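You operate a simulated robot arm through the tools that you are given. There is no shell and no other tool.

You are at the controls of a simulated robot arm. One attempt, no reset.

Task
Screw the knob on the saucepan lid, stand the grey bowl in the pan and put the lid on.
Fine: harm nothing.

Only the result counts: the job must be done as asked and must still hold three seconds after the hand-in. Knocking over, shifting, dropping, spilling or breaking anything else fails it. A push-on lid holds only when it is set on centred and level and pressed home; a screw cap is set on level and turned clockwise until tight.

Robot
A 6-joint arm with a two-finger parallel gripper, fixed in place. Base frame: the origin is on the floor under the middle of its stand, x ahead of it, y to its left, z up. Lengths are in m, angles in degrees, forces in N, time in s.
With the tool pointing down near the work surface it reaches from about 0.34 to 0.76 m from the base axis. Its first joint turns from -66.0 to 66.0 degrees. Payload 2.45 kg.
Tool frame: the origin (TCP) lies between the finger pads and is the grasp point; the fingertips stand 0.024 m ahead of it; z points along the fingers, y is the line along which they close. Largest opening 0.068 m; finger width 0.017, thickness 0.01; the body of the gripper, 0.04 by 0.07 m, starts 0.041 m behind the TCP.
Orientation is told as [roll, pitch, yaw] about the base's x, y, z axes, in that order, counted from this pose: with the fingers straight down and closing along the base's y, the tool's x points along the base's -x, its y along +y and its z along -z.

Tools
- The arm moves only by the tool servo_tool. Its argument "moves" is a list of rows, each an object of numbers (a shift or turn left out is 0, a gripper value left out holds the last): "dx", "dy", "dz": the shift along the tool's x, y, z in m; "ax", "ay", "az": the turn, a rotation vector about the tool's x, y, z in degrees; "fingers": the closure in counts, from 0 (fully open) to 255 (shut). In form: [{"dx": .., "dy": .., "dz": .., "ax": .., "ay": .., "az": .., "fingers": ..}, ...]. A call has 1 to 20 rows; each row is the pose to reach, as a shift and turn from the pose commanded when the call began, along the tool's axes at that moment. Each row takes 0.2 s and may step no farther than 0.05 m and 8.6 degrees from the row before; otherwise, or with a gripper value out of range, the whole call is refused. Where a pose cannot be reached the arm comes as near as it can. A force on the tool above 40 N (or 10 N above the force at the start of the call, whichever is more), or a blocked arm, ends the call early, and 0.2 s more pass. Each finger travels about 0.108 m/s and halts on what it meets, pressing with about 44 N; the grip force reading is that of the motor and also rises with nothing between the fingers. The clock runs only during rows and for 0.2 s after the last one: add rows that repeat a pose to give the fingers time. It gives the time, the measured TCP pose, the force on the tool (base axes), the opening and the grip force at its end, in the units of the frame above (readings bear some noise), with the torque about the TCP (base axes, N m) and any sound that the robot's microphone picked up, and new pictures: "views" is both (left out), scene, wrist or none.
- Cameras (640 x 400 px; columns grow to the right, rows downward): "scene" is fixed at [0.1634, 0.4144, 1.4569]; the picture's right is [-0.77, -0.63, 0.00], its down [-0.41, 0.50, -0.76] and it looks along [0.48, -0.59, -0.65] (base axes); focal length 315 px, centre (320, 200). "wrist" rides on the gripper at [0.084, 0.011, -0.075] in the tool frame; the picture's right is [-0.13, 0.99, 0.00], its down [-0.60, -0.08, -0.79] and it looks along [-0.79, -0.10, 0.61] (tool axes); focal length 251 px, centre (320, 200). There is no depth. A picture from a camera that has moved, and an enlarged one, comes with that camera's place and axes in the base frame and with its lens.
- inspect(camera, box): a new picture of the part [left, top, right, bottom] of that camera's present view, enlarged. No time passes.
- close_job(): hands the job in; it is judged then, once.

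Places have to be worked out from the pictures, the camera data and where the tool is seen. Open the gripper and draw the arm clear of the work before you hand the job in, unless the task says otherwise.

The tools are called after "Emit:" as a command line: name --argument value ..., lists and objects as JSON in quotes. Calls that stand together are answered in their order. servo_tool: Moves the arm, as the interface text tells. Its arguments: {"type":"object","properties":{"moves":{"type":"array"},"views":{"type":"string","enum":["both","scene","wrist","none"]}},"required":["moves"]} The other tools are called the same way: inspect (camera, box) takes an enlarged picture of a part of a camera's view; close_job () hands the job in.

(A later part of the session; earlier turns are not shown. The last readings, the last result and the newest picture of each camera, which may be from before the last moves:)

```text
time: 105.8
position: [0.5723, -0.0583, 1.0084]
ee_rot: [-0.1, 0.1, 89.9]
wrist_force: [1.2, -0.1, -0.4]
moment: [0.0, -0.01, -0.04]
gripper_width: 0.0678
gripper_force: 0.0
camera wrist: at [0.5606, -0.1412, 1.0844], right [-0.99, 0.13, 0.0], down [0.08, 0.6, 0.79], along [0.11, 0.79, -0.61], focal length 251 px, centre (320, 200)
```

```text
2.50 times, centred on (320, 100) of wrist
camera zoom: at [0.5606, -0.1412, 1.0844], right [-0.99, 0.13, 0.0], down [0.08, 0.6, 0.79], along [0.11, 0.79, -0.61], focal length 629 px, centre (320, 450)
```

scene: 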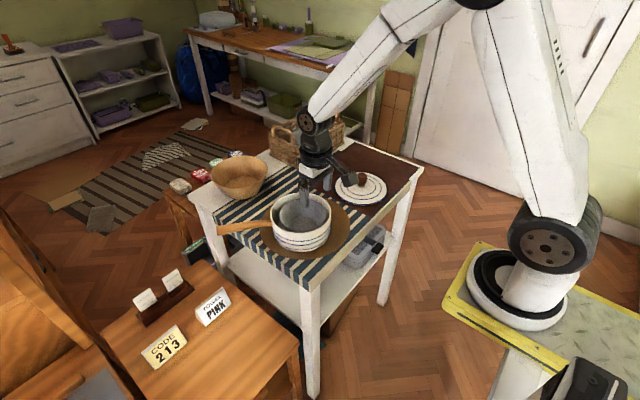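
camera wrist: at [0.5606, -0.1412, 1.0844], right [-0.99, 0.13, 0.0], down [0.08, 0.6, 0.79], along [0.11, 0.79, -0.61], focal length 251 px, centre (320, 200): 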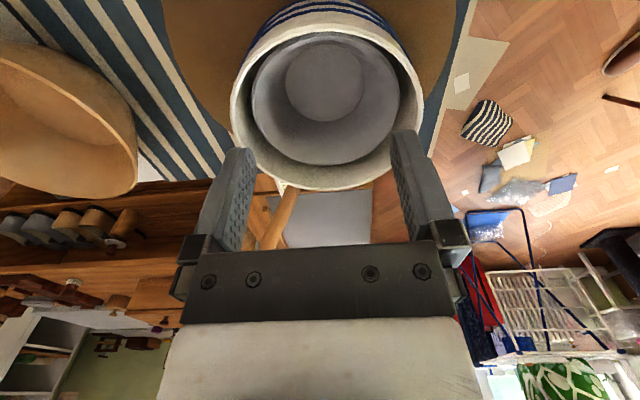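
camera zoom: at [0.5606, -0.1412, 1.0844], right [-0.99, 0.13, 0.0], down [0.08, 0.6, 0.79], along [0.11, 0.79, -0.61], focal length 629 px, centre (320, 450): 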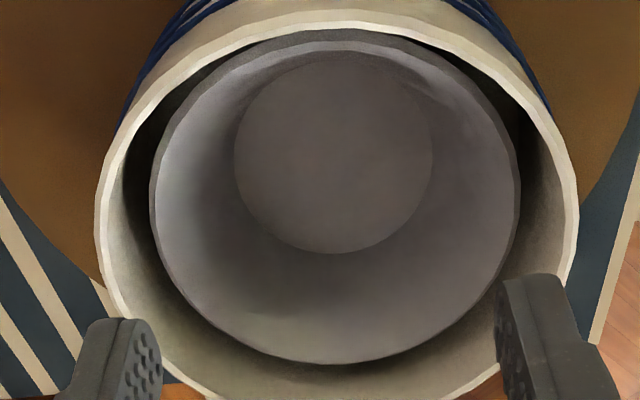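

The pan's centre comes out at about (0.5726, -0.0085). Now I go to the lid: I move above the knob near (0.549, -0.2565) at yaw 90 and lower to z 0.95 to centre on it.

Emit:
servo_tool --moves '[{"dx": 0.04, "dy": 0.005}, {"dx": 0.08, "dy": 0.01}, {"dx": 0.12, "dy": 0.015}, {"dx": 0.16, "dy": 0.02}, {"dx": 0.19, "dy": 0.0233, "dz": 0.01}, {"dx": 0.1982, "dy": 0.0233, "dz": 0.03}, {"dx": 0.1982, "dy": 0.0233, "dz": 0.05}, {"dx": 0.1982, "dy": 0.0233, "dz": 0.058}, {"dx": 0.1982, "dy": 0.0233, "dz": 0.058}]' --views "both"

Emit:
inspect --camera "wrist" --box '[224, 40, 416, 160]'

```text
time: 107.8
position: [0.5486, -0.256, 0.9482]
ee_rot: [0.0, 0.0, 89.9]
wrist_force: [-0.8, 0.2, 1.2]
moment: [-0.01, 0.03, 0.0]
gripper_width: 0.0679
gripper_force: 0.1
camera wrist: at [0.5359, -0.3389, 1.0252], right [-0.99, 0.13, 0.0], down [0.08, 0.6, 0.79], along [0.11, 0.79, -0.61], focal length 251 px, centre (320, 200)
```

scene: 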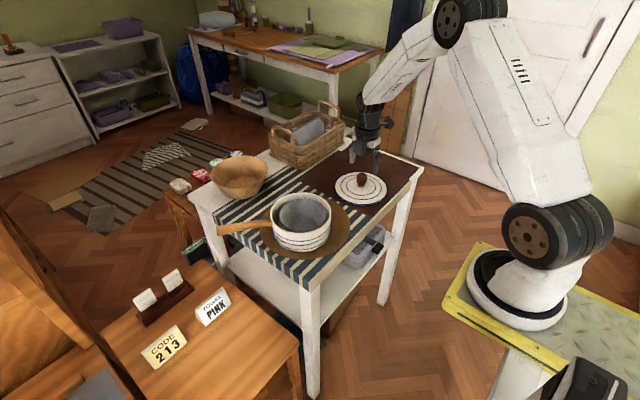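
wrist: 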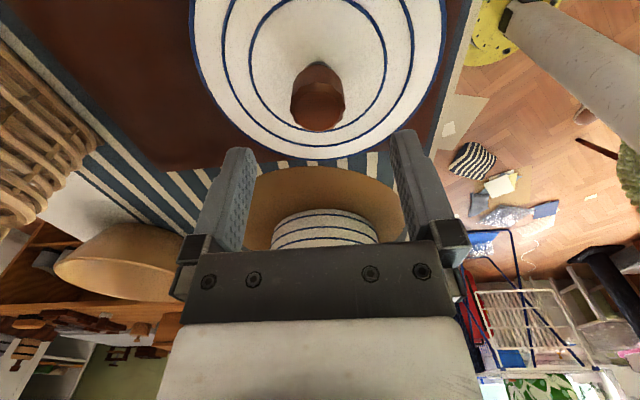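

```text
3.33 times, centred on (320, 100) of wrist
camera zoom: at [0.5359, -0.3389, 1.0252], right [-0.99, 0.13, 0.0], down [0.08, 0.6, 0.79], along [0.11, 0.79, -0.61], focal length 838 px, centre (320, 533)
```

zoom: 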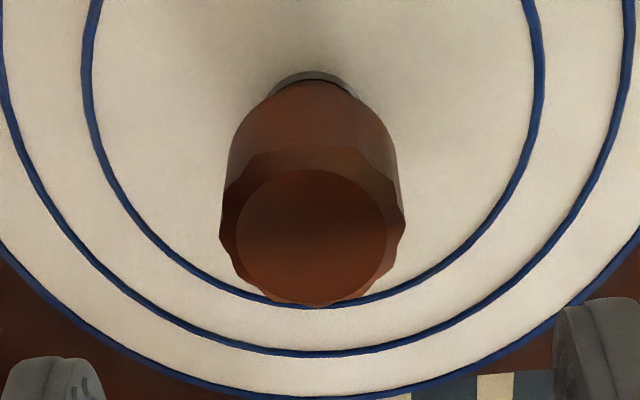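

The knob is 1.8 mm toward +x of the TCP and nearly exact in y. I shift accordingly, lower to z 0.897 and check before closing.

Emit:
servo_tool --moves '[{"dx": 0.0008, "dy": -0.0018, "dz": 0.015}, {"dx": 0.0008, "dy": -0.0018, "dz": 0.03}, {"dx": 0.0008, "dy": -0.0018, "dz": 0.043}, {"dx": 0.0008, "dy": -0.0018, "dz": 0.053}, {"dx": 0.0008, "dy": -0.0018, "dz": 0.053}]' --views "none"

Emit:
inspect --camera "wrist" --box '[224, 90, 416, 210]'

Emit:
inspect --camera "scene" --box '[340, 155, 388, 195]'

```text
time: 109.0
position: [0.5515, -0.258, 0.8974]
ee_rot: [-0.1, 0.0, 89.7]
wrist_force: [0.3, 0.2, -0.3]
moment: [0.02, 0.01, 0.02]
gripper_width: 0.068
gripper_force: 0.2
```

```text
3.33 times, centred on (320, 150) of wrist
camera zoom: at [0.5383, -0.3404, 0.9725], right [-0.99, 0.13, 0.0], down [0.08, 0.6, 0.79], along [0.11, 0.79, -0.61], focal length 838 px, centre (320, 367)
```

zoom: 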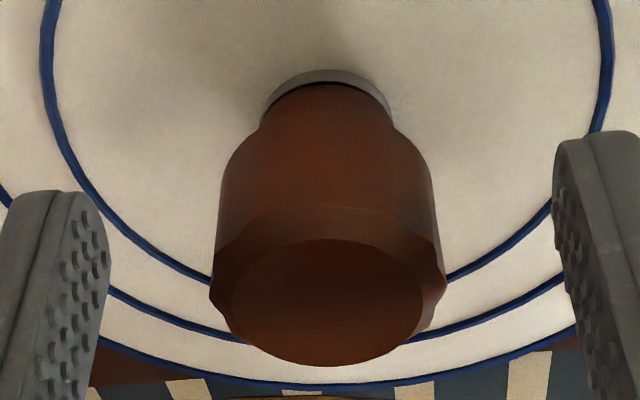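

```text
10.00 times, centred on (364, 175) of scene
camera zoom: at [0.1634, 0.4144, 1.4569], right [-0.77, -0.63, 0.0], down [-0.41, 0.5, -0.76], along [0.48, -0.59, -0.65], focal length 3149 px, centre (-120, 450)
```

zoom: 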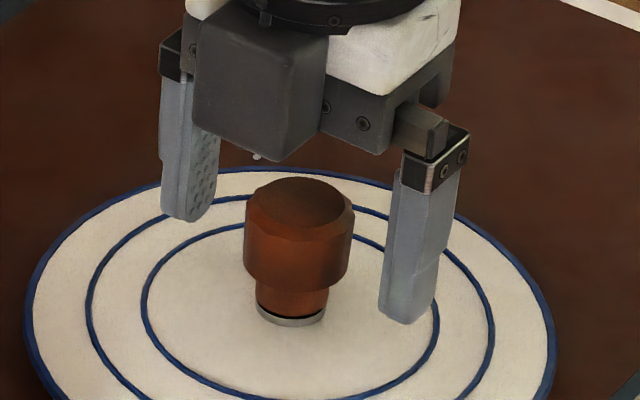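

The knob is centred within 1 mm. I shift 0.8 mm and close on it.

Emit:
servo_tool --moves '[{"dy": 0.0008, "fingers": 60}, {"dy": 0.0008, "fingers": 110}, {"dy": 0.0008, "fingers": 255}, {"dy": 0.0008, "fingers": 255}]' --views "none"

Emit:
inspect --camera "wrist" --box '[240, 90, 400, 190]'

```text
time: 110.0
position: [0.5508, -0.2565, 0.8976]
ee_rot: [-0.1, -0.1, 89.9]
wrist_force: [0.1, -0.1, 0.3]
moment: [-0.02, 0.19, 0.03]
gripper_width: 0.0302
gripper_force: 44.3
```

```text
4.00 times, centred on (320, 140) of wrist
camera zoom: at [0.5373, -0.3404, 0.9729], right [-0.99, 0.13, 0.0], down [0.08, 0.6, 0.79], along [0.11, 0.79, -0.61], focal length 1006 px, centre (320, 440)
```

zoom: 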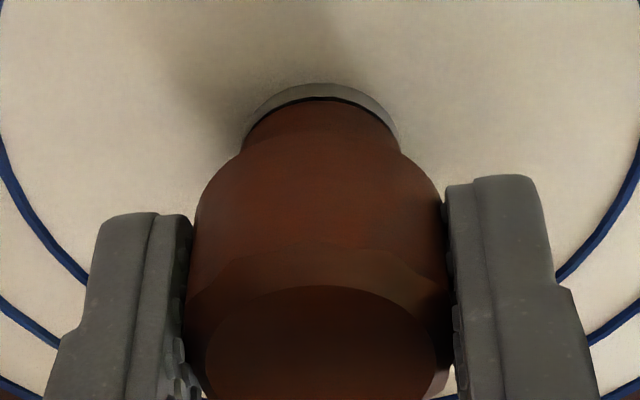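

Gripped firmly. I lift the lid 2 cm to see that it comes up level with the knob.

Emit:
servo_tool --moves '[{"dz": -0.004}, {"dz": -0.01}, {"dz": -0.02}, {"dz": -0.02}]' --views "none"

Emit:
inspect --camera "scene" --box '[328, 145, 400, 205]'

Emit:
inspect --camera "wrist" --box '[160, 0, 480, 200]'

```text
time: 111.0
position: [0.5499, -0.2574, 0.9171]
ee_rot: [0.0, 0.0, 89.9]
wrist_force: [-0.5, 0.6, -2.9]
moment: [0.06, 0.0, 0.02]
gripper_width: 0.0302
gripper_force: 43.9
```

```text
6.67 times, centred on (364, 175) of scene
camera zoom: at [0.1634, 0.4144, 1.4569], right [-0.77, -0.63, 0.0], down [-0.41, 0.5, -0.76], along [0.48, -0.59, -0.65], focal length 2099 px, centre (27, 367)
```

zoom: 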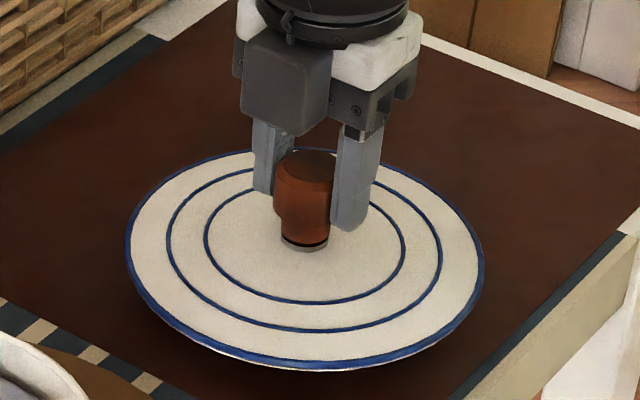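

```text
2.00 times, centred on (320, 100) of wrist
camera zoom: at [0.537, -0.3406, 0.9923], right [-0.99, 0.13, 0.0], down [0.08, 0.6, 0.79], along [0.11, 0.79, -0.61], focal length 503 px, centre (320, 400)
```

zoom: 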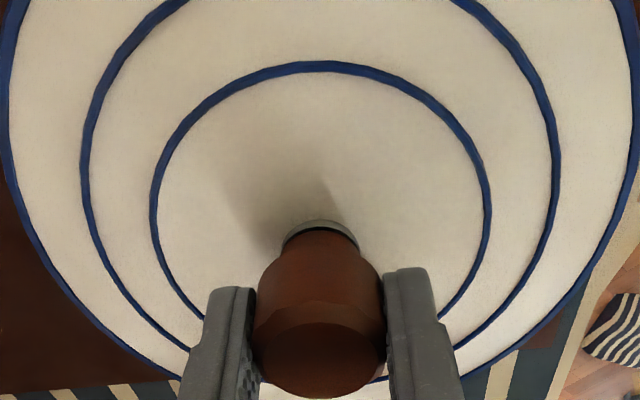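

The lid hangs level from the knob (about 0.3 kg). I lift it to z 1.0 and carry it to above the pan's centre.

Emit:
servo_tool --moves '[{"dz": -0.025}, {"dz": -0.055}, {"dz": -0.083}, {"dx": -0.015, "dz": -0.083}, {"dx": -0.04, "dy": -0.003, "dz": -0.083}, {"dx": -0.07, "dy": -0.006, "dz": -0.083}, {"dx": -0.1, "dy": -0.009, "dz": -0.083}, {"dx": -0.13, "dy": -0.012, "dz": -0.083}, {"dx": -0.16, "dy": -0.015, "dz": -0.083}, {"dx": -0.19, "dy": -0.018, "dz": -0.083}, {"dx": -0.215, "dy": -0.02, "dz": -0.083}, {"dx": -0.235, "dy": -0.0227, "dz": -0.083}, {"dx": -0.246, "dy": -0.0227, "dz": -0.083}, {"dx": -0.2492, "dy": -0.0227, "dz": -0.083}, {"dx": -0.2492, "dy": -0.0227, "dz": -0.083}]' --views "both"

Emit:
inspect --camera "scene" --box '[256, 150, 352, 250]'

Emit:
inspect --camera "wrist" --box '[130, 0, 510, 237]'

```text
time: 114.2
position: [0.5732, -0.006, 1.0028]
ee_rot: [-0.1, -0.1, 89.7]
wrist_force: [0.3, -0.4, -4.6]
moment: [0.0, 0.02, 0.02]
gripper_width: 0.0302
gripper_force: 43.4
camera wrist: at [0.5609, -0.0912, 1.0772], right [-0.99, 0.13, 0.0], down [0.08, 0.6, 0.79], along [0.11, 0.79, -0.61], focal length 251 px, centre (320, 200)
```

scene: 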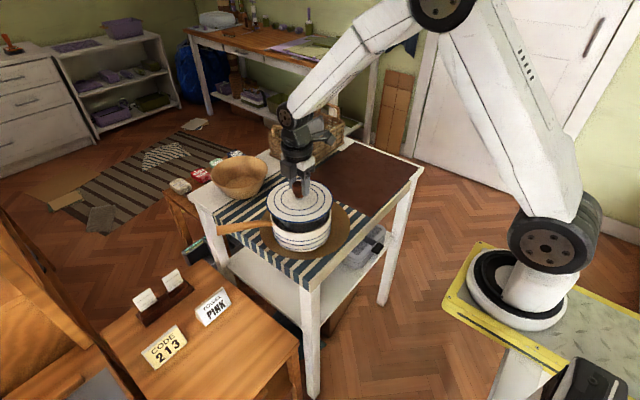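
wrist: 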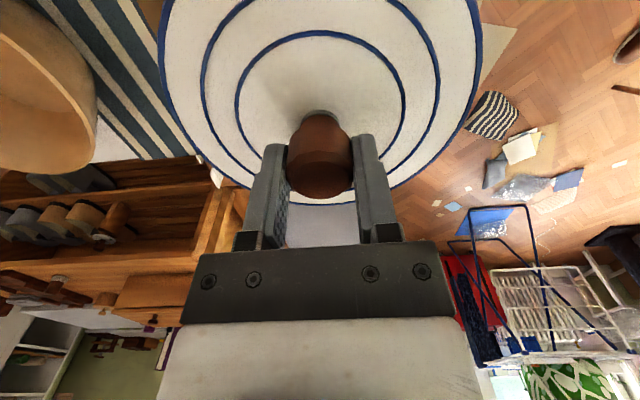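

```text
4.00 times, centred on (304, 200) of scene
camera zoom: at [0.1634, 0.4144, 1.4569], right [-0.77, -0.63, 0.0], down [-0.41, 0.5, -0.76], along [0.48, -0.59, -0.65], focal length 1260 px, centre (384, 200)
```

zoom: 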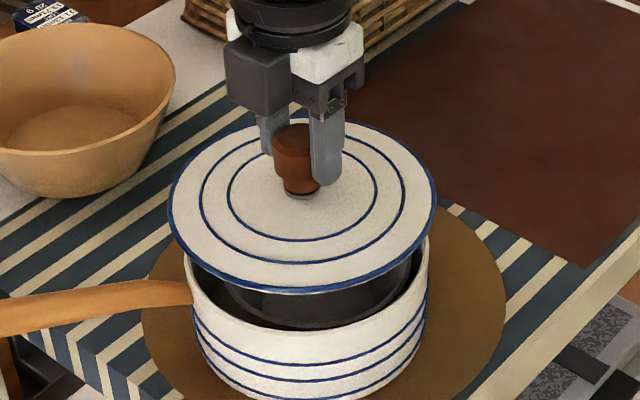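

```text
1.68 times, centred on (320, 118) of wrist
camera zoom: at [0.5609, -0.0912, 1.0772], right [-0.99, 0.13, 0.0], down [0.08, 0.6, 0.79], along [0.11, 0.79, -0.61], focal length 424 px, centre (320, 337)
```

zoom: 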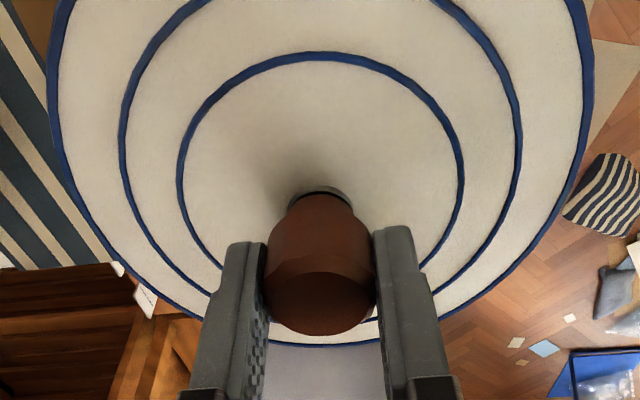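

In the scene view the lid and pan agree across the view within about 0.5 mm, and the wrist view shows the lid centred on the tool. I lower the lid to about 7 mm above the expected contact and look again.

Emit:
servo_tool --moves '[{"dz": 0.008}, {"dz": 0.015}, {"dz": 0.021}, {"dz": 0.025}, {"dz": 0.025}]' --views "none"

Emit:
inspect --camera "scene" --box '[264, 165, 344, 235]'

Emit:
inspect --camera "wrist" --box '[130, 0, 510, 237]'

```text
time: 115.4
position: [0.573, -0.0073, 0.9761]
ee_rot: [-0.1, 0.0, 89.8]
wrist_force: [-0.6, -0.3, -3.8]
moment: [-0.02, 0.02, 0.0]
gripper_width: 0.0302
gripper_force: 43.9
```

```text
5.71 times, centred on (304, 200) of scene
camera zoom: at [0.1634, 0.4144, 1.4569], right [-0.77, -0.63, 0.0], down [-0.41, 0.5, -0.76], along [0.48, -0.59, -0.65], focal length 1799 px, centre (411, 200)
```

zoom: 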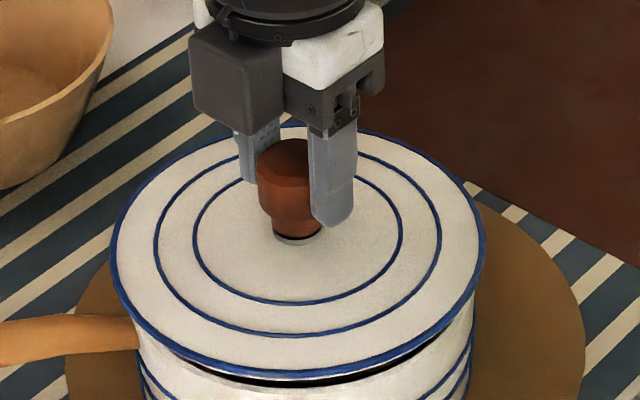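

```text
1.68 times, centred on (320, 118) of wrist
camera zoom: at [0.5607, -0.0914, 1.0513], right [-0.99, 0.13, 0.0], down [0.08, 0.6, 0.79], along [0.11, 0.79, -0.61], focal length 424 px, centre (320, 337)
```

zoom: 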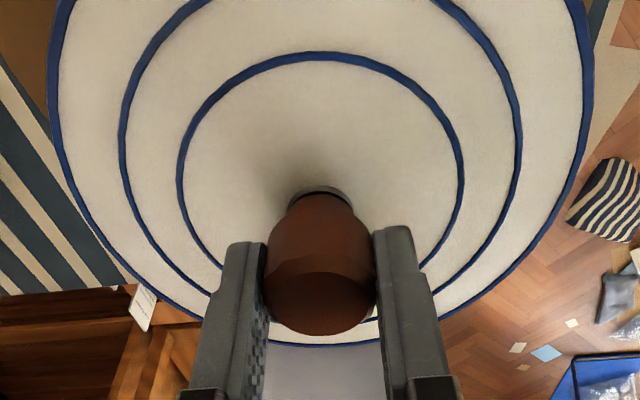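

The lid is about 8 mm above the pan. I zoom on the left and right edges in the scene view to compare lid and pan more exactly.

Emit:
inspect --camera "scene" --box '[276, 200, 300, 230]'

Emit:
inspect --camera "scene" --box '[318, 200, 342, 230]'

Emit:
inspect --camera "scene" --box '[284, 215, 324, 240]'

```text
13.33 times, centred on (288, 215) of scene
camera zoom: at [0.1634, 0.4144, 1.4569], right [-0.77, -0.63, 0.0], down [-0.41, 0.5, -0.76], along [0.48, -0.59, -0.65], focal length 4199 px, centre (747, 0)
```

zoom: 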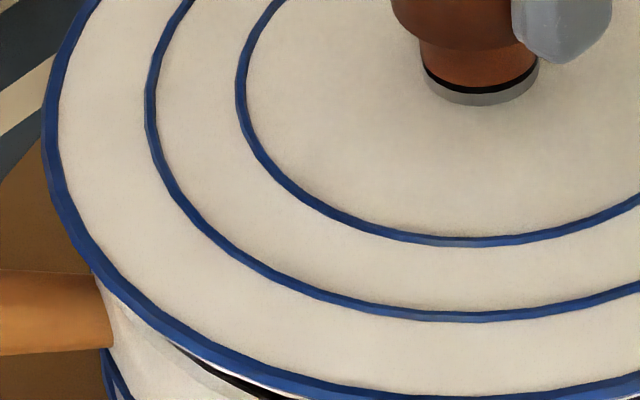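

```text
13.33 times, centred on (330, 215) of scene
camera zoom: at [0.1634, 0.4144, 1.4569], right [-0.77, -0.63, 0.0], down [-0.41, 0.5, -0.76], along [0.48, -0.59, -0.65], focal length 4199 px, centre (187, 0)
```

zoom: 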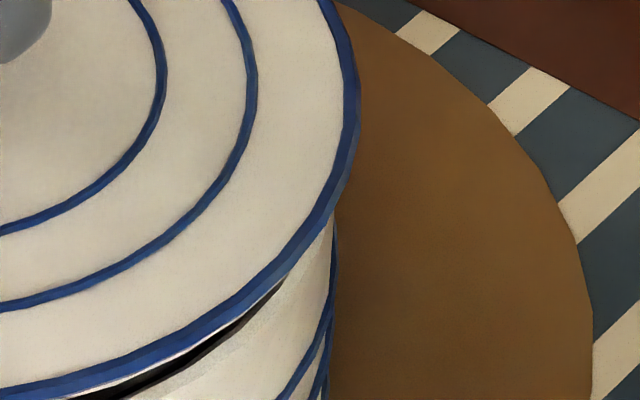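

```text
16.00 times, centred on (304, 228) of scene
camera zoom: at [0.1634, 0.4144, 1.4569], right [-0.77, -0.63, 0.0], down [-0.41, 0.5, -0.76], along [0.48, -0.59, -0.65], focal length 5038 px, centre (576, -240)
```

zoom: 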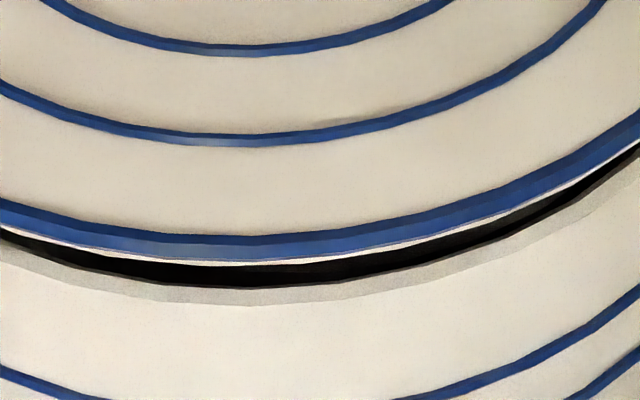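

The dark line between the knob's foot and the flange deserves a closer look before I go on.

Emit:
inspect --camera "scene" --box '[300, 192, 320, 208]'

Emit:
inspect --camera "wrist" --box '[288, 98, 352, 138]'

```text
16.00 times, centred on (310, 200) of scene
camera zoom: at [0.1634, 0.4144, 1.4569], right [-0.77, -0.63, 0.0], down [-0.41, 0.5, -0.76], along [0.48, -0.59, -0.65], focal length 5038 px, centre (480, 200)
```

zoom: 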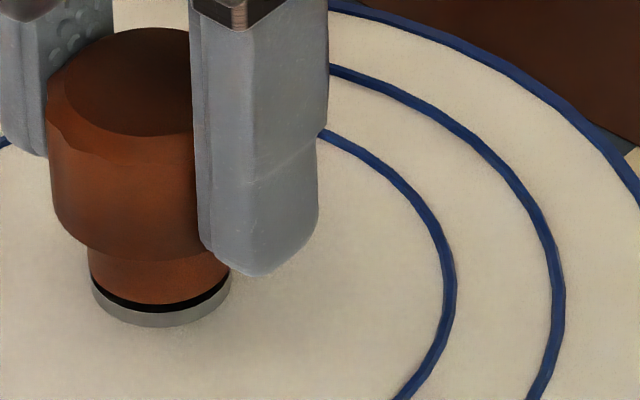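

```text
10.00 times, centred on (320, 118) of wrist
camera zoom: at [0.5607, -0.0914, 1.0513], right [-0.99, 0.13, 0.0], down [0.08, 0.6, 0.79], along [0.11, 0.79, -0.61], focal length 2514 px, centre (320, 1020)
```

zoom: 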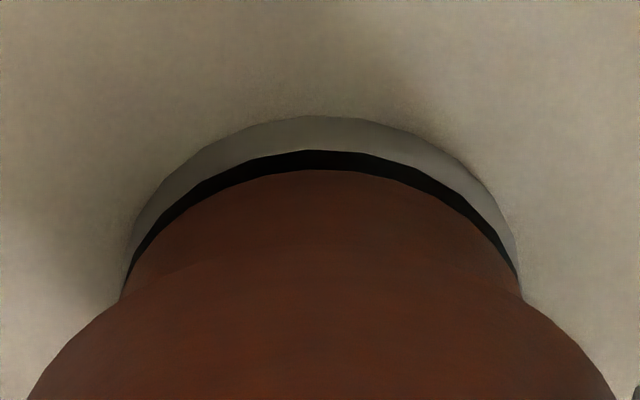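

The lid seems about 2 mm too far toward image-left compared with the pan, so I shift it by (-0.9, -1.3) mm. Then I lower in 1 mm steps toward contact.

Emit:
servo_tool --moves '[{"dx": 0.0013, "dy": 0.0009, "dz": 0.0}, {"dx": 0.0013, "dy": 0.0009, "dz": 0.002}, {"dx": 0.0013, "dy": 0.0009, "dz": 0.003}, {"dx": 0.0013, "dy": 0.0009, "dz": 0.004}, {"dx": 0.0013, "dy": 0.0009, "dz": 0.005}, {"dx": 0.0013, "dy": 0.0009, "dz": 0.005}]' --views "none"

Emit:
inspect --camera "scene" --box '[264, 165, 344, 235]'

Emit:
inspect --camera "scene" --box '[284, 215, 324, 240]'

```text
time: 116.8
position: [0.573, -0.0084, 0.9707]
ee_rot: [-0.2, 0.0, 89.9]
wrist_force: [0.0, 0.4, -3.6]
moment: [-0.03, 0.01, 0.01]
gripper_width: 0.03
gripper_force: 43.6
```

```text
5.71 times, centred on (304, 200) of scene
camera zoom: at [0.1634, 0.4144, 1.4569], right [-0.77, -0.63, 0.0], down [-0.41, 0.5, -0.76], along [0.48, -0.59, -0.65], focal length 1799 px, centre (411, 200)
```

zoom: 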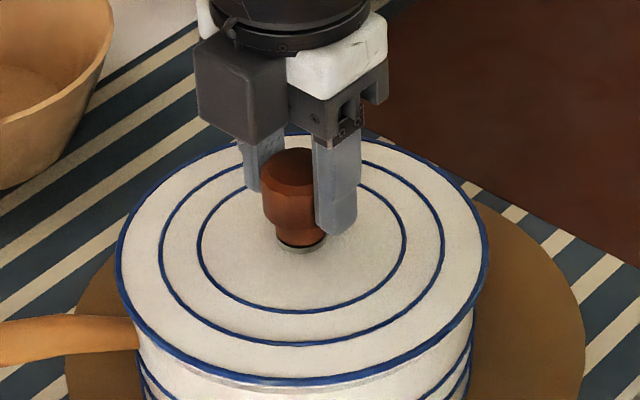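

```text
16.00 times, centred on (304, 228) of scene
camera zoom: at [0.1634, 0.4144, 1.4569], right [-0.77, -0.63, 0.0], down [-0.41, 0.5, -0.76], along [0.48, -0.59, -0.65], focal length 5038 px, centre (576, -240)
```

zoom: 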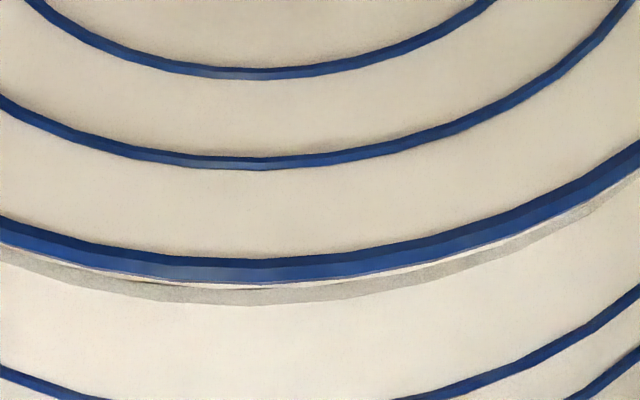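

The lid turns out to have a plug lip under it (its outer edge is about 9 mm above its lowest part), so the lip must enter the pan. Sideways in the scene view lid and pan now agree within about 0.5 mm; I lower in 1 mm steps and watch for contact.

Emit:
servo_tool --moves '[{"dz": 0.001}, {"dz": 0.002}, {"dz": 0.003}, {"dz": 0.004}, {"dz": 0.004}]' --views "none"

Emit:
inspect --camera "scene" --box '[264, 165, 344, 235]'

Emit:
inspect --camera "scene" --box '[284, 215, 324, 240]'

```text
time: 118.0
position: [0.572, -0.0091, 0.9667]
ee_rot: [-0.1, 0.1, 89.8]
wrist_force: [-0.4, -0.5, -2.9]
moment: [0.03, -0.02, -0.02]
gripper_width: 0.0302
gripper_force: 43.8
```

```text
5.71 times, centred on (304, 200) of scene
camera zoom: at [0.1634, 0.4144, 1.4569], right [-0.77, -0.63, 0.0], down [-0.41, 0.5, -0.76], along [0.48, -0.59, -0.65], focal length 1799 px, centre (411, 200)
```

zoom: 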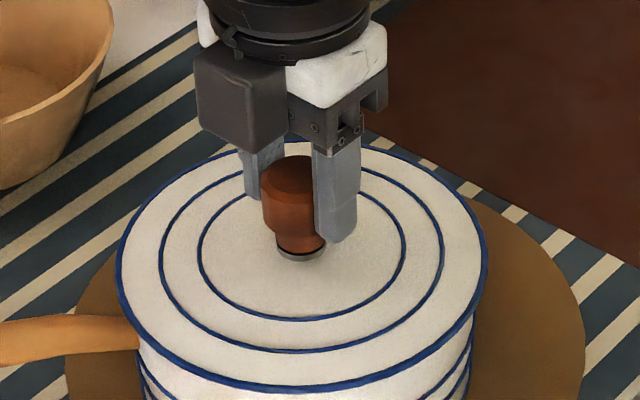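

```text
16.00 times, centred on (304, 228) of scene
camera zoom: at [0.1634, 0.4144, 1.4569], right [-0.77, -0.63, 0.0], down [-0.41, 0.5, -0.76], along [0.48, -0.59, -0.65], focal length 5038 px, centre (576, -240)
```

zoom: 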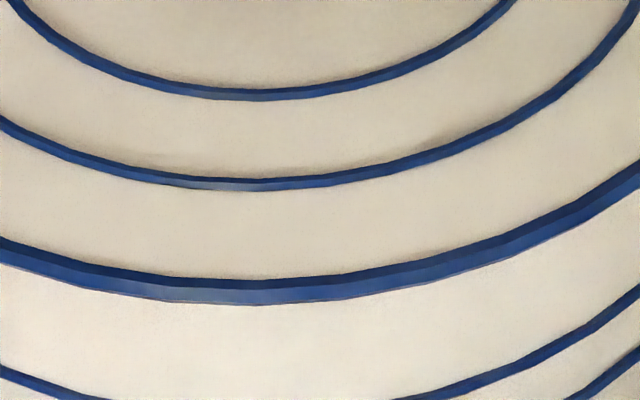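

Still only the lid's own weight shows, so nothing has touched or the lip is entering freely. I go on down in 1 mm steps.

Emit:
servo_tool --moves '[{"dz": 0.001}, {"dz": 0.002}, {"dz": 0.003}, {"dz": 0.003}]' --views "none"

Emit:
inspect --camera "scene" --box '[264, 175, 344, 240]'

```text
time: 119.0
position: [0.5713, -0.0087, 0.9639]
ee_rot: [0.0, -0.1, 89.8]
wrist_force: [-0.7, 0.1, -3.6]
moment: [0.0, 0.01, 0.01]
gripper_width: 0.0301
gripper_force: 43.4
```

```text
6.15 times, centred on (304, 208) of scene
camera zoom: at [0.1634, 0.4144, 1.4569], right [-0.77, -0.63, 0.0], down [-0.41, 0.5, -0.76], along [0.48, -0.59, -0.65], focal length 1938 px, centre (418, 154)
```

zoom: 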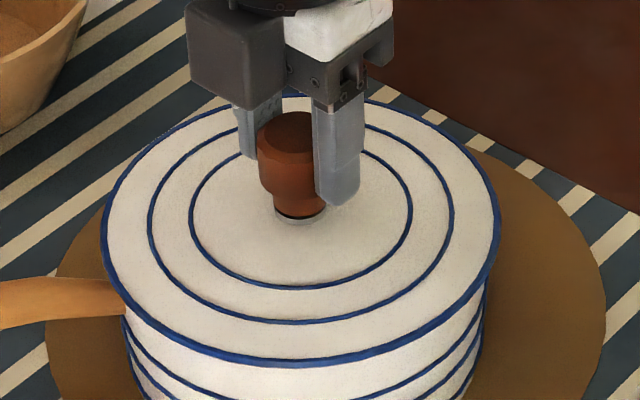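

No contact yet; overhang looks even on both sides. I continue lowering.

Emit:
servo_tool --moves '[{"dz": 0.001}, {"dz": 0.002}, {"dz": 0.003}, {"dz": 0.003}]' --views "none"

Emit:
inspect --camera "scene" --box '[264, 175, 344, 240]'

```text
time: 120.0
position: [0.5719, -0.0091, 0.9614]
ee_rot: [-0.1, 0.1, 89.7]
wrist_force: [-1.0, 0.0, -0.3]
moment: [0.03, 0.22, 0.03]
gripper_width: 0.0305
gripper_force: 44.0
```

```text
6.15 times, centred on (304, 208) of scene
camera zoom: at [0.1634, 0.4144, 1.4569], right [-0.77, -0.63, 0.0], down [-0.41, 0.5, -0.76], along [0.48, -0.59, -0.65], focal length 1938 px, centre (418, 154)
```

zoom: 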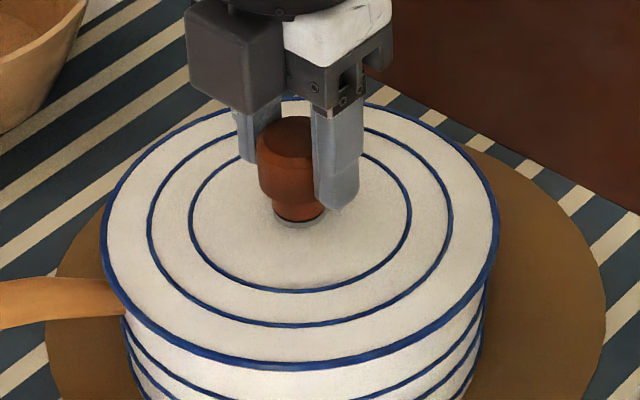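

Contact begins at z 0.961 on the -x side, and the lid's edge is now level with the pan's rim in the picture, so the lip has gone in. I press on down gently in 1 mm steps.

Emit:
servo_tool --moves '[{"dz": 0.0007}, {"dz": 0.0014}, {"dz": 0.002}, {"dz": 0.002}]' --views "none"

Emit:
inspect --camera "scene" --box '[264, 175, 344, 240]'

Emit:
inspect --camera "scene" --box '[268, 205, 308, 240]'

Emit:
inspect --camera "scene" --box '[304, 200, 344, 235]'

```text
time: 121.0
position: [0.5722, -0.0088, 0.9618]
ee_rot: [-0.3, -0.1, 89.8]
wrist_force: [-4.5, -1.6, 23.3]
moment: [0.03, 0.46, 0.01]
gripper_width: 0.03
gripper_force: 43.8
```

```text
6.15 times, centred on (304, 208) of scene
camera zoom: at [0.1628, 0.4144, 1.457], right [-0.77, -0.63, 0.0], down [-0.41, 0.5, -0.76], along [0.48, -0.59, -0.65], focal length 1938 px, centre (418, 154)
```

zoom: 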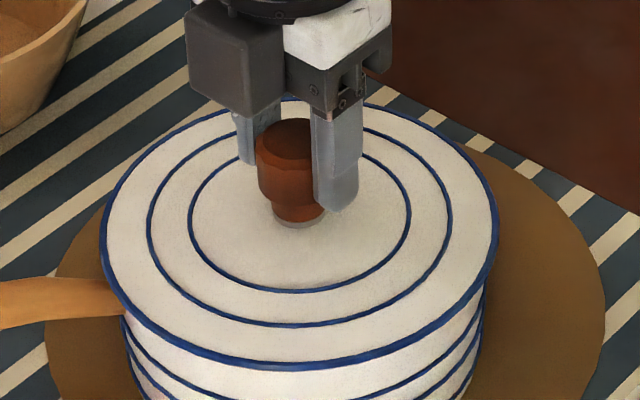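

```text
11.43 times, centred on (288, 222) of scene
camera zoom: at [0.1628, 0.4144, 1.457], right [-0.77, -0.63, 0.0], down [-0.41, 0.5, -0.76], along [0.48, -0.59, -0.65], focal length 3599 px, centre (686, -57)
```

zoom: 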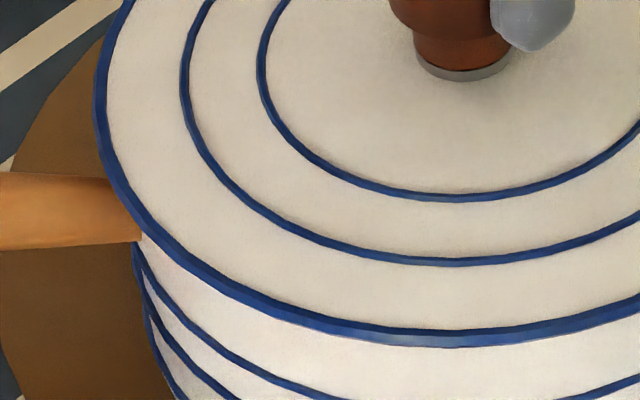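

```text
11.43 times, centred on (324, 218) of scene
camera zoom: at [0.1628, 0.4144, 1.457], right [-0.77, -0.63, 0.0], down [-0.41, 0.5, -0.76], along [0.48, -0.59, -0.65], focal length 3599 px, centre (274, 0)
```

zoom: 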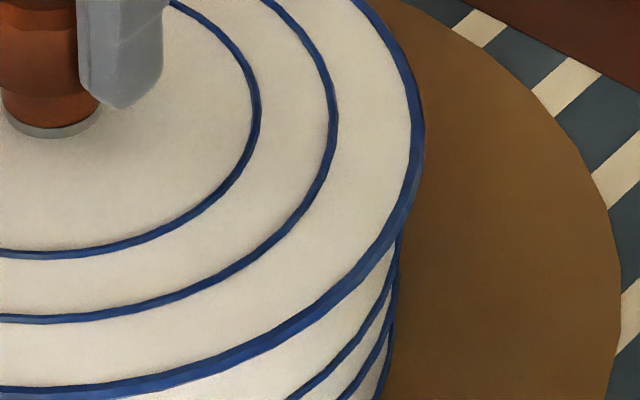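

The reaction is 23 N, nearly central under the knob, and no gap shows under the lid's edge. I press a little further, to about 35 N, to see whether it still moves.

Emit:
servo_tool --moves '[{"dz": 0.0005}, {"dz": 0.001}, {"dz": 0.001}]' --views "none"

Emit:
inspect --camera "scene" --box '[264, 175, 344, 240]'

Emit:
inspect --camera "wrist" --box '[130, 0, 510, 237]'

```text
time: 121.8
position: [0.5731, -0.0086, 0.9604]
ee_rot: [-0.4, 0.0, 89.9]
wrist_force: [-3.0, -0.8, 7.9]
moment: [0.08, 0.39, 0.01]
gripper_width: 0.0299
gripper_force: 43.6
stopped in row 3: the force on the tool passed its limit at 40 N (the readings are from after the stop); the commanded pose is now the measured one
```

```text
6.15 times, centred on (304, 208) of scene
camera zoom: at [0.1632, 0.4144, 1.4569], right [-0.77, -0.63, 0.0], down [-0.41, 0.5, -0.76], along [0.48, -0.59, -0.65], focal length 1938 px, centre (418, 154)
```

zoom: 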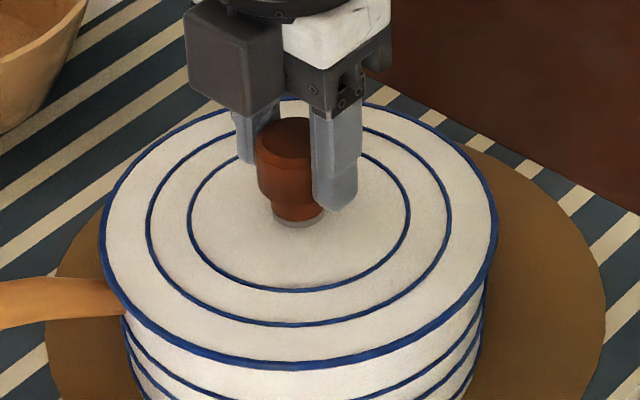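

```text
1.68 times, centred on (320, 118) of wrist
camera zoom: at [0.5604, -0.0924, 1.0356], right [-0.99, 0.13, -0.01], down [0.07, 0.6, 0.79], along [0.11, 0.79, -0.61], focal length 424 px, centre (320, 337)
```

zoom: 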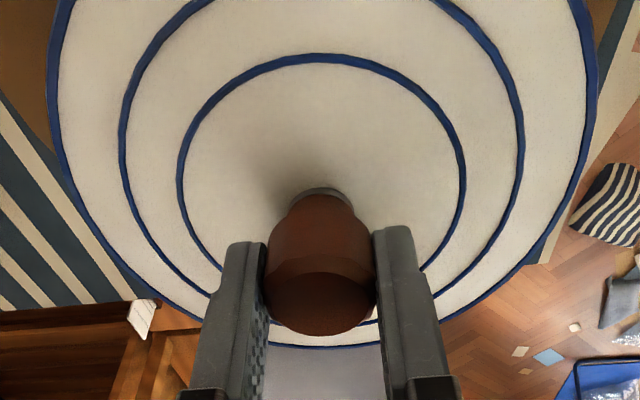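

The lid has been pressed with 40 N and no longer moves. While I still hold the knob, I turn it 16° clockwise under light pressure to check that it is really tight on the lid.

Emit:
servo_tool --moves '[{"az": 4}, {"az": 8}, {"az": 12}, {"az": 16}]' --views "none"

Emit:
inspect --camera "scene" --box '[264, 175, 344, 240]'

```text
time: 122.8
position: [0.5734, -0.0089, 0.9598]
ee_rot: [-0.5, -0.1, 73.7]
wrist_force: [-0.3, -1.9, 9.7]
moment: [-0.12, 0.36, 0.35]
gripper_width: 0.0302
gripper_force: 44.0
```

```text
6.15 times, centred on (304, 208) of scene
camera zoom: at [0.1632, 0.4143, 1.4569], right [-0.77, -0.63, 0.0], down [-0.41, 0.5, -0.76], along [0.48, -0.59, -0.65], focal length 1938 px, centre (418, 154)
```

zoom: 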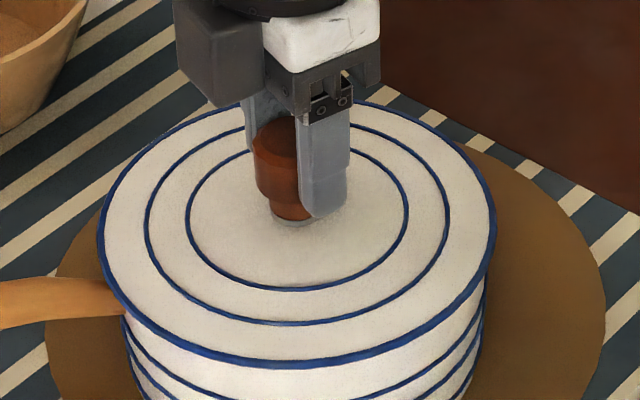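

The torque reads 0.35 N m at 10 N, so the lid turns with the knob: the screw is tight. The lid seems to have crept about 2 mm toward image-left though, so I measure its position against the pan once more.

Emit:
inspect --camera "scene" --box '[284, 215, 324, 240]'

Emit:
inspect --camera "scene" --box '[276, 200, 300, 230]'

Emit:
inspect --camera "scene" --box '[318, 200, 342, 230]'

```text
16.00 times, centred on (304, 228) of scene
camera zoom: at [0.1632, 0.4143, 1.4569], right [-0.77, -0.63, 0.0], down [-0.41, 0.5, -0.76], along [0.48, -0.59, -0.65], focal length 5038 px, centre (576, -240)
```

zoom: 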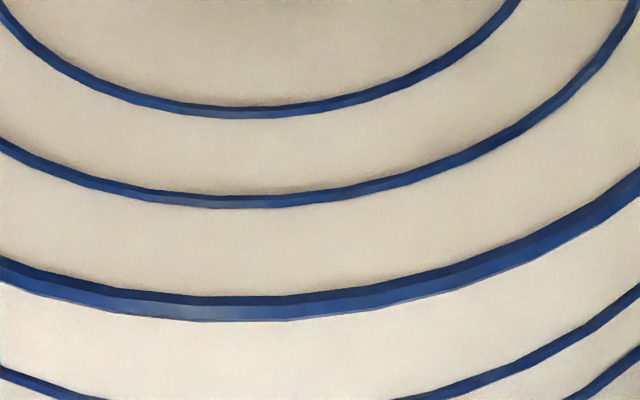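

```text
13.33 times, centred on (288, 215) of scene
camera zoom: at [0.1632, 0.4143, 1.4569], right [-0.77, -0.63, 0.0], down [-0.41, 0.5, -0.76], along [0.48, -0.59, -0.65], focal length 4199 px, centre (747, 0)
```

zoom: 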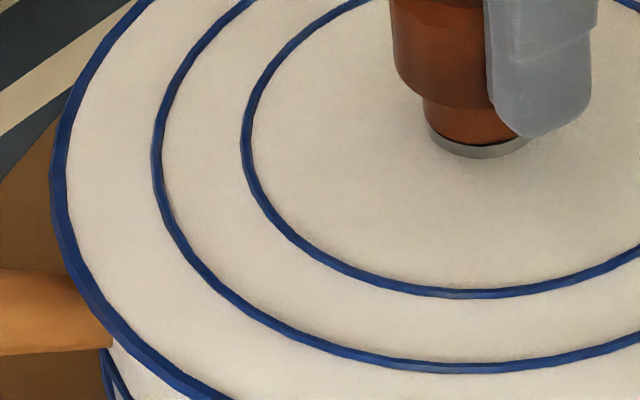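

```text
13.33 times, centred on (330, 215) of scene
camera zoom: at [0.1632, 0.4143, 1.4569], right [-0.77, -0.63, 0.0], down [-0.41, 0.5, -0.76], along [0.48, -0.59, -0.65], focal length 4199 px, centre (187, 0)
```

zoom: 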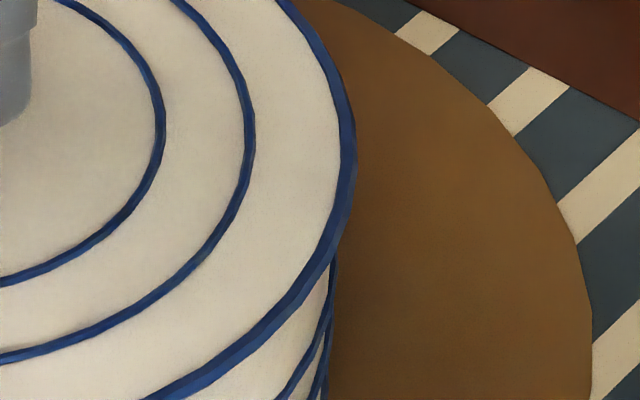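

The lid is within about 1–2 mm of centre (slightly toward +x). I ease the pressure, slide it 1.6 mm back toward -x, and read the forces.

Emit:
servo_tool --moves '[{"dz": -0.0006}, {"dz": -0.001}, {"dz": -0.001, "dy": 0.0008}, {"dz": -0.001, "dy": 0.0016}, {"dz": -0.001, "dy": 0.0016}]' --views "none"

Emit:
inspect --camera "scene" --box '[264, 175, 344, 240]'

Emit:
inspect --camera "scene" --box '[284, 215, 324, 240]'

```text
time: 124.0
position: [0.5722, -0.0087, 0.9599]
ee_rot: [-0.4, -0.1, 73.8]
wrist_force: [3.0, -0.1, 3.8]
moment: [0.09, 0.31, 0.04]
gripper_width: 0.03
gripper_force: 43.9
```

```text
6.15 times, centred on (304, 208) of scene
camera zoom: at [0.1634, 0.4144, 1.4569], right [-0.77, -0.63, 0.0], down [-0.41, 0.5, -0.76], along [0.48, -0.59, -0.65], focal length 1938 px, centre (418, 154)
```

zoom: 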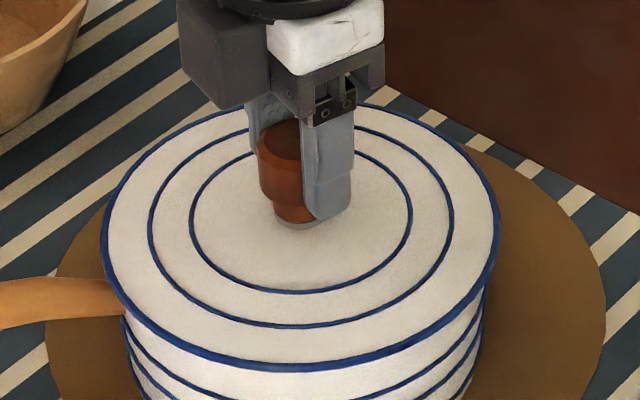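

```text
16.00 times, centred on (304, 228) of scene
camera zoom: at [0.1634, 0.4144, 1.4569], right [-0.77, -0.63, 0.0], down [-0.41, 0.5, -0.76], along [0.48, -0.59, -0.65], focal length 5038 px, centre (576, -240)
```

zoom: 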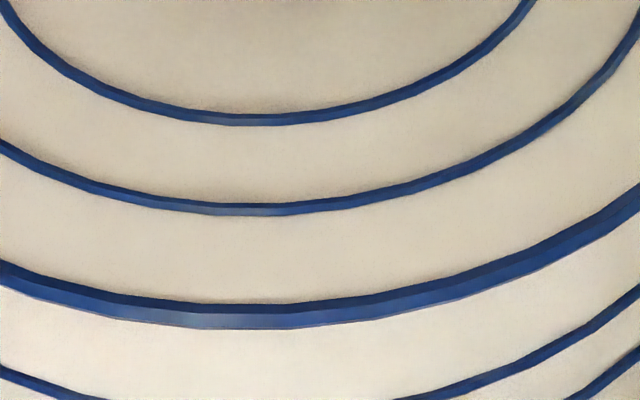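

The lid is now centred within about 1 mm in both directions. I press it home again with about 30 N straight down.

Emit:
servo_tool --moves '[{"dz": 0.0006}, {"dz": 0.0012}, {"dz": 0.0018}, {"dz": 0.0022}, {"dz": 0.0022}]' --views "none"

Emit:
inspect --camera "scene" --box '[264, 175, 344, 240]'

Emit:
inspect --camera "scene" --box '[284, 215, 324, 240]'

```text
time: 125.2
position: [0.5724, -0.0087, 0.9598]
ee_rot: [-0.4, -0.2, 73.8]
wrist_force: [-10.9, -4.6, 36.6]
moment: [0.07, 0.53, 0.04]
gripper_width: 0.0299
gripper_force: 44.0
```

```text
6.15 times, centred on (304, 208) of scene
camera zoom: at [0.1624, 0.4143, 1.457], right [-0.77, -0.63, 0.0], down [-0.41, 0.5, -0.76], along [0.48, -0.59, -0.65], focal length 1938 px, centre (418, 154)
```

zoom: 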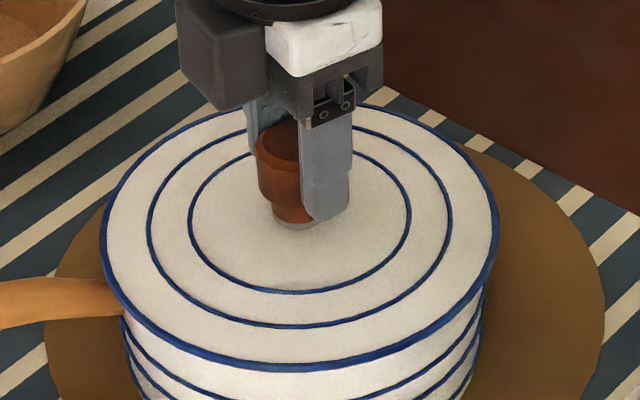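

```text
16.00 times, centred on (304, 228) of scene
camera zoom: at [0.1624, 0.4143, 1.457], right [-0.77, -0.63, 0.0], down [-0.41, 0.5, -0.76], along [0.48, -0.59, -0.65], focal length 5038 px, centre (576, -240)
```

zoom: 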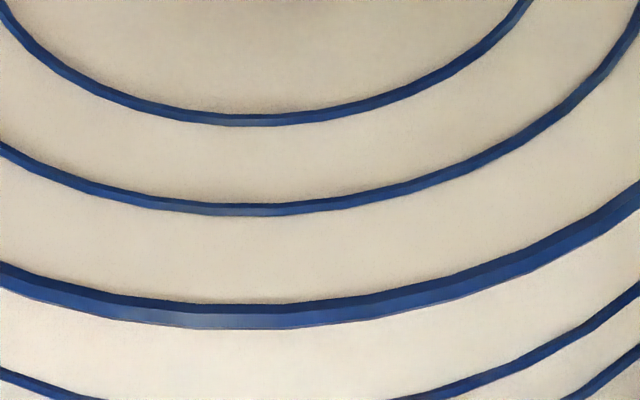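

The lid takes about 40 N without moving any further, centred (front overhang matches) and level. I relieve the pressure, open the fingers and lift straight off.

Emit:
servo_tool --moves '[{"dz": -0.001}, {"dz": -0.002}, {"dz": -0.0024}, {"dz": -0.0024, "fingers": 120}, {"dz": -0.0024, "fingers": 0}, {"dz": -0.0024, "fingers": 0}]' --views "none"

Emit:
servo_tool --moves '[{"dz": -0.02}, {"dz": -0.05}, {"dz": -0.085}, {"dz": -0.12}, {"dz": -0.12}]' --views "both"

Emit:
inspect --camera "scene" --box '[264, 175, 344, 240]'

Emit:
inspect --camera "wrist" --box '[160, 0, 480, 200]'

```text
time: 126.6
position: [0.5714, -0.0088, 0.9596]
ee_rot: [-0.5, -0.1, 73.8]
wrist_force: [-0.3, 0.3, -0.9]
moment: [0.0, 0.0, 0.01]
gripper_width: 0.068
gripper_force: 0.1
```

```text
time: 127.8
position: [0.5715, -0.0086, 1.0812]
ee_rot: [-0.5, -0.1, 73.7]
wrist_force: [0.8, 0.4, 0.8]
moment: [0.01, -0.02, 0.03]
gripper_width: 0.0681
gripper_force: 0.1
camera wrist: at [0.5355, -0.0869, 1.1558], right [-0.92, 0.4, -0.01], down [0.24, 0.56, 0.79], along [0.32, 0.73, -0.61], focal length 251 px, centre (320, 200)
```

scene: 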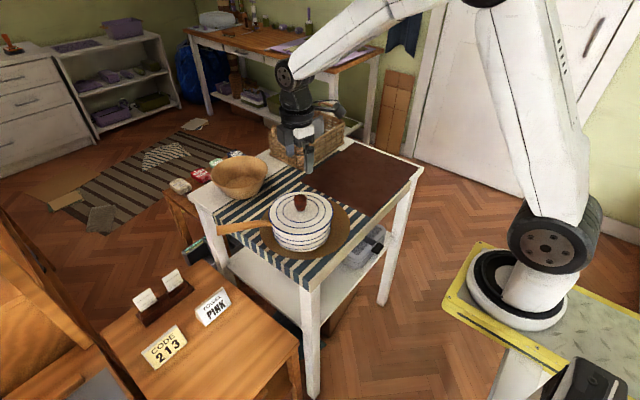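
wrist: 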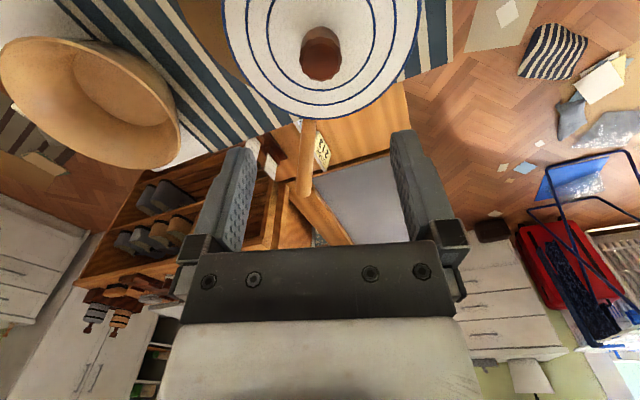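

```text
6.15 times, centred on (304, 208) of scene
camera zoom: at [0.1634, 0.4144, 1.4569], right [-0.77, -0.63, 0.0], down [-0.41, 0.5, -0.76], along [0.48, -0.59, -0.65], focal length 1938 px, centre (418, 154)
```

zoom: 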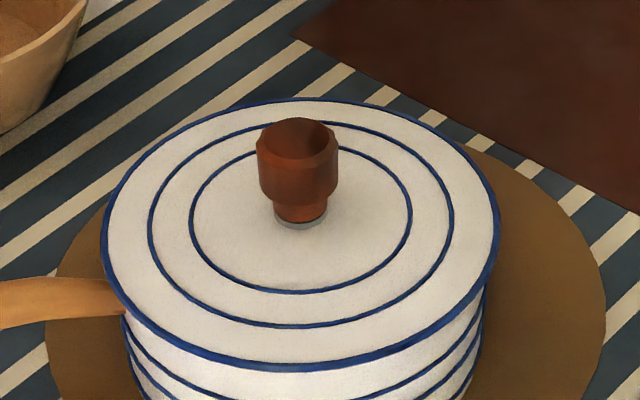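

```text
2.00 times, centred on (320, 100) of wrist
camera zoom: at [0.5355, -0.0869, 1.1558], right [-0.92, 0.4, -0.01], down [0.24, 0.56, 0.79], along [0.32, 0.73, -0.61], focal length 503 px, centre (320, 400)
```

zoom: 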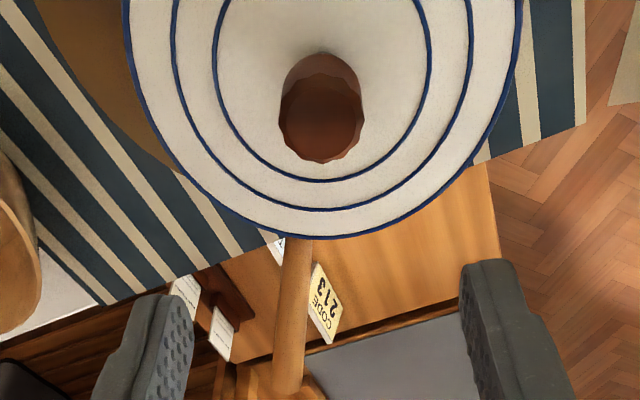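

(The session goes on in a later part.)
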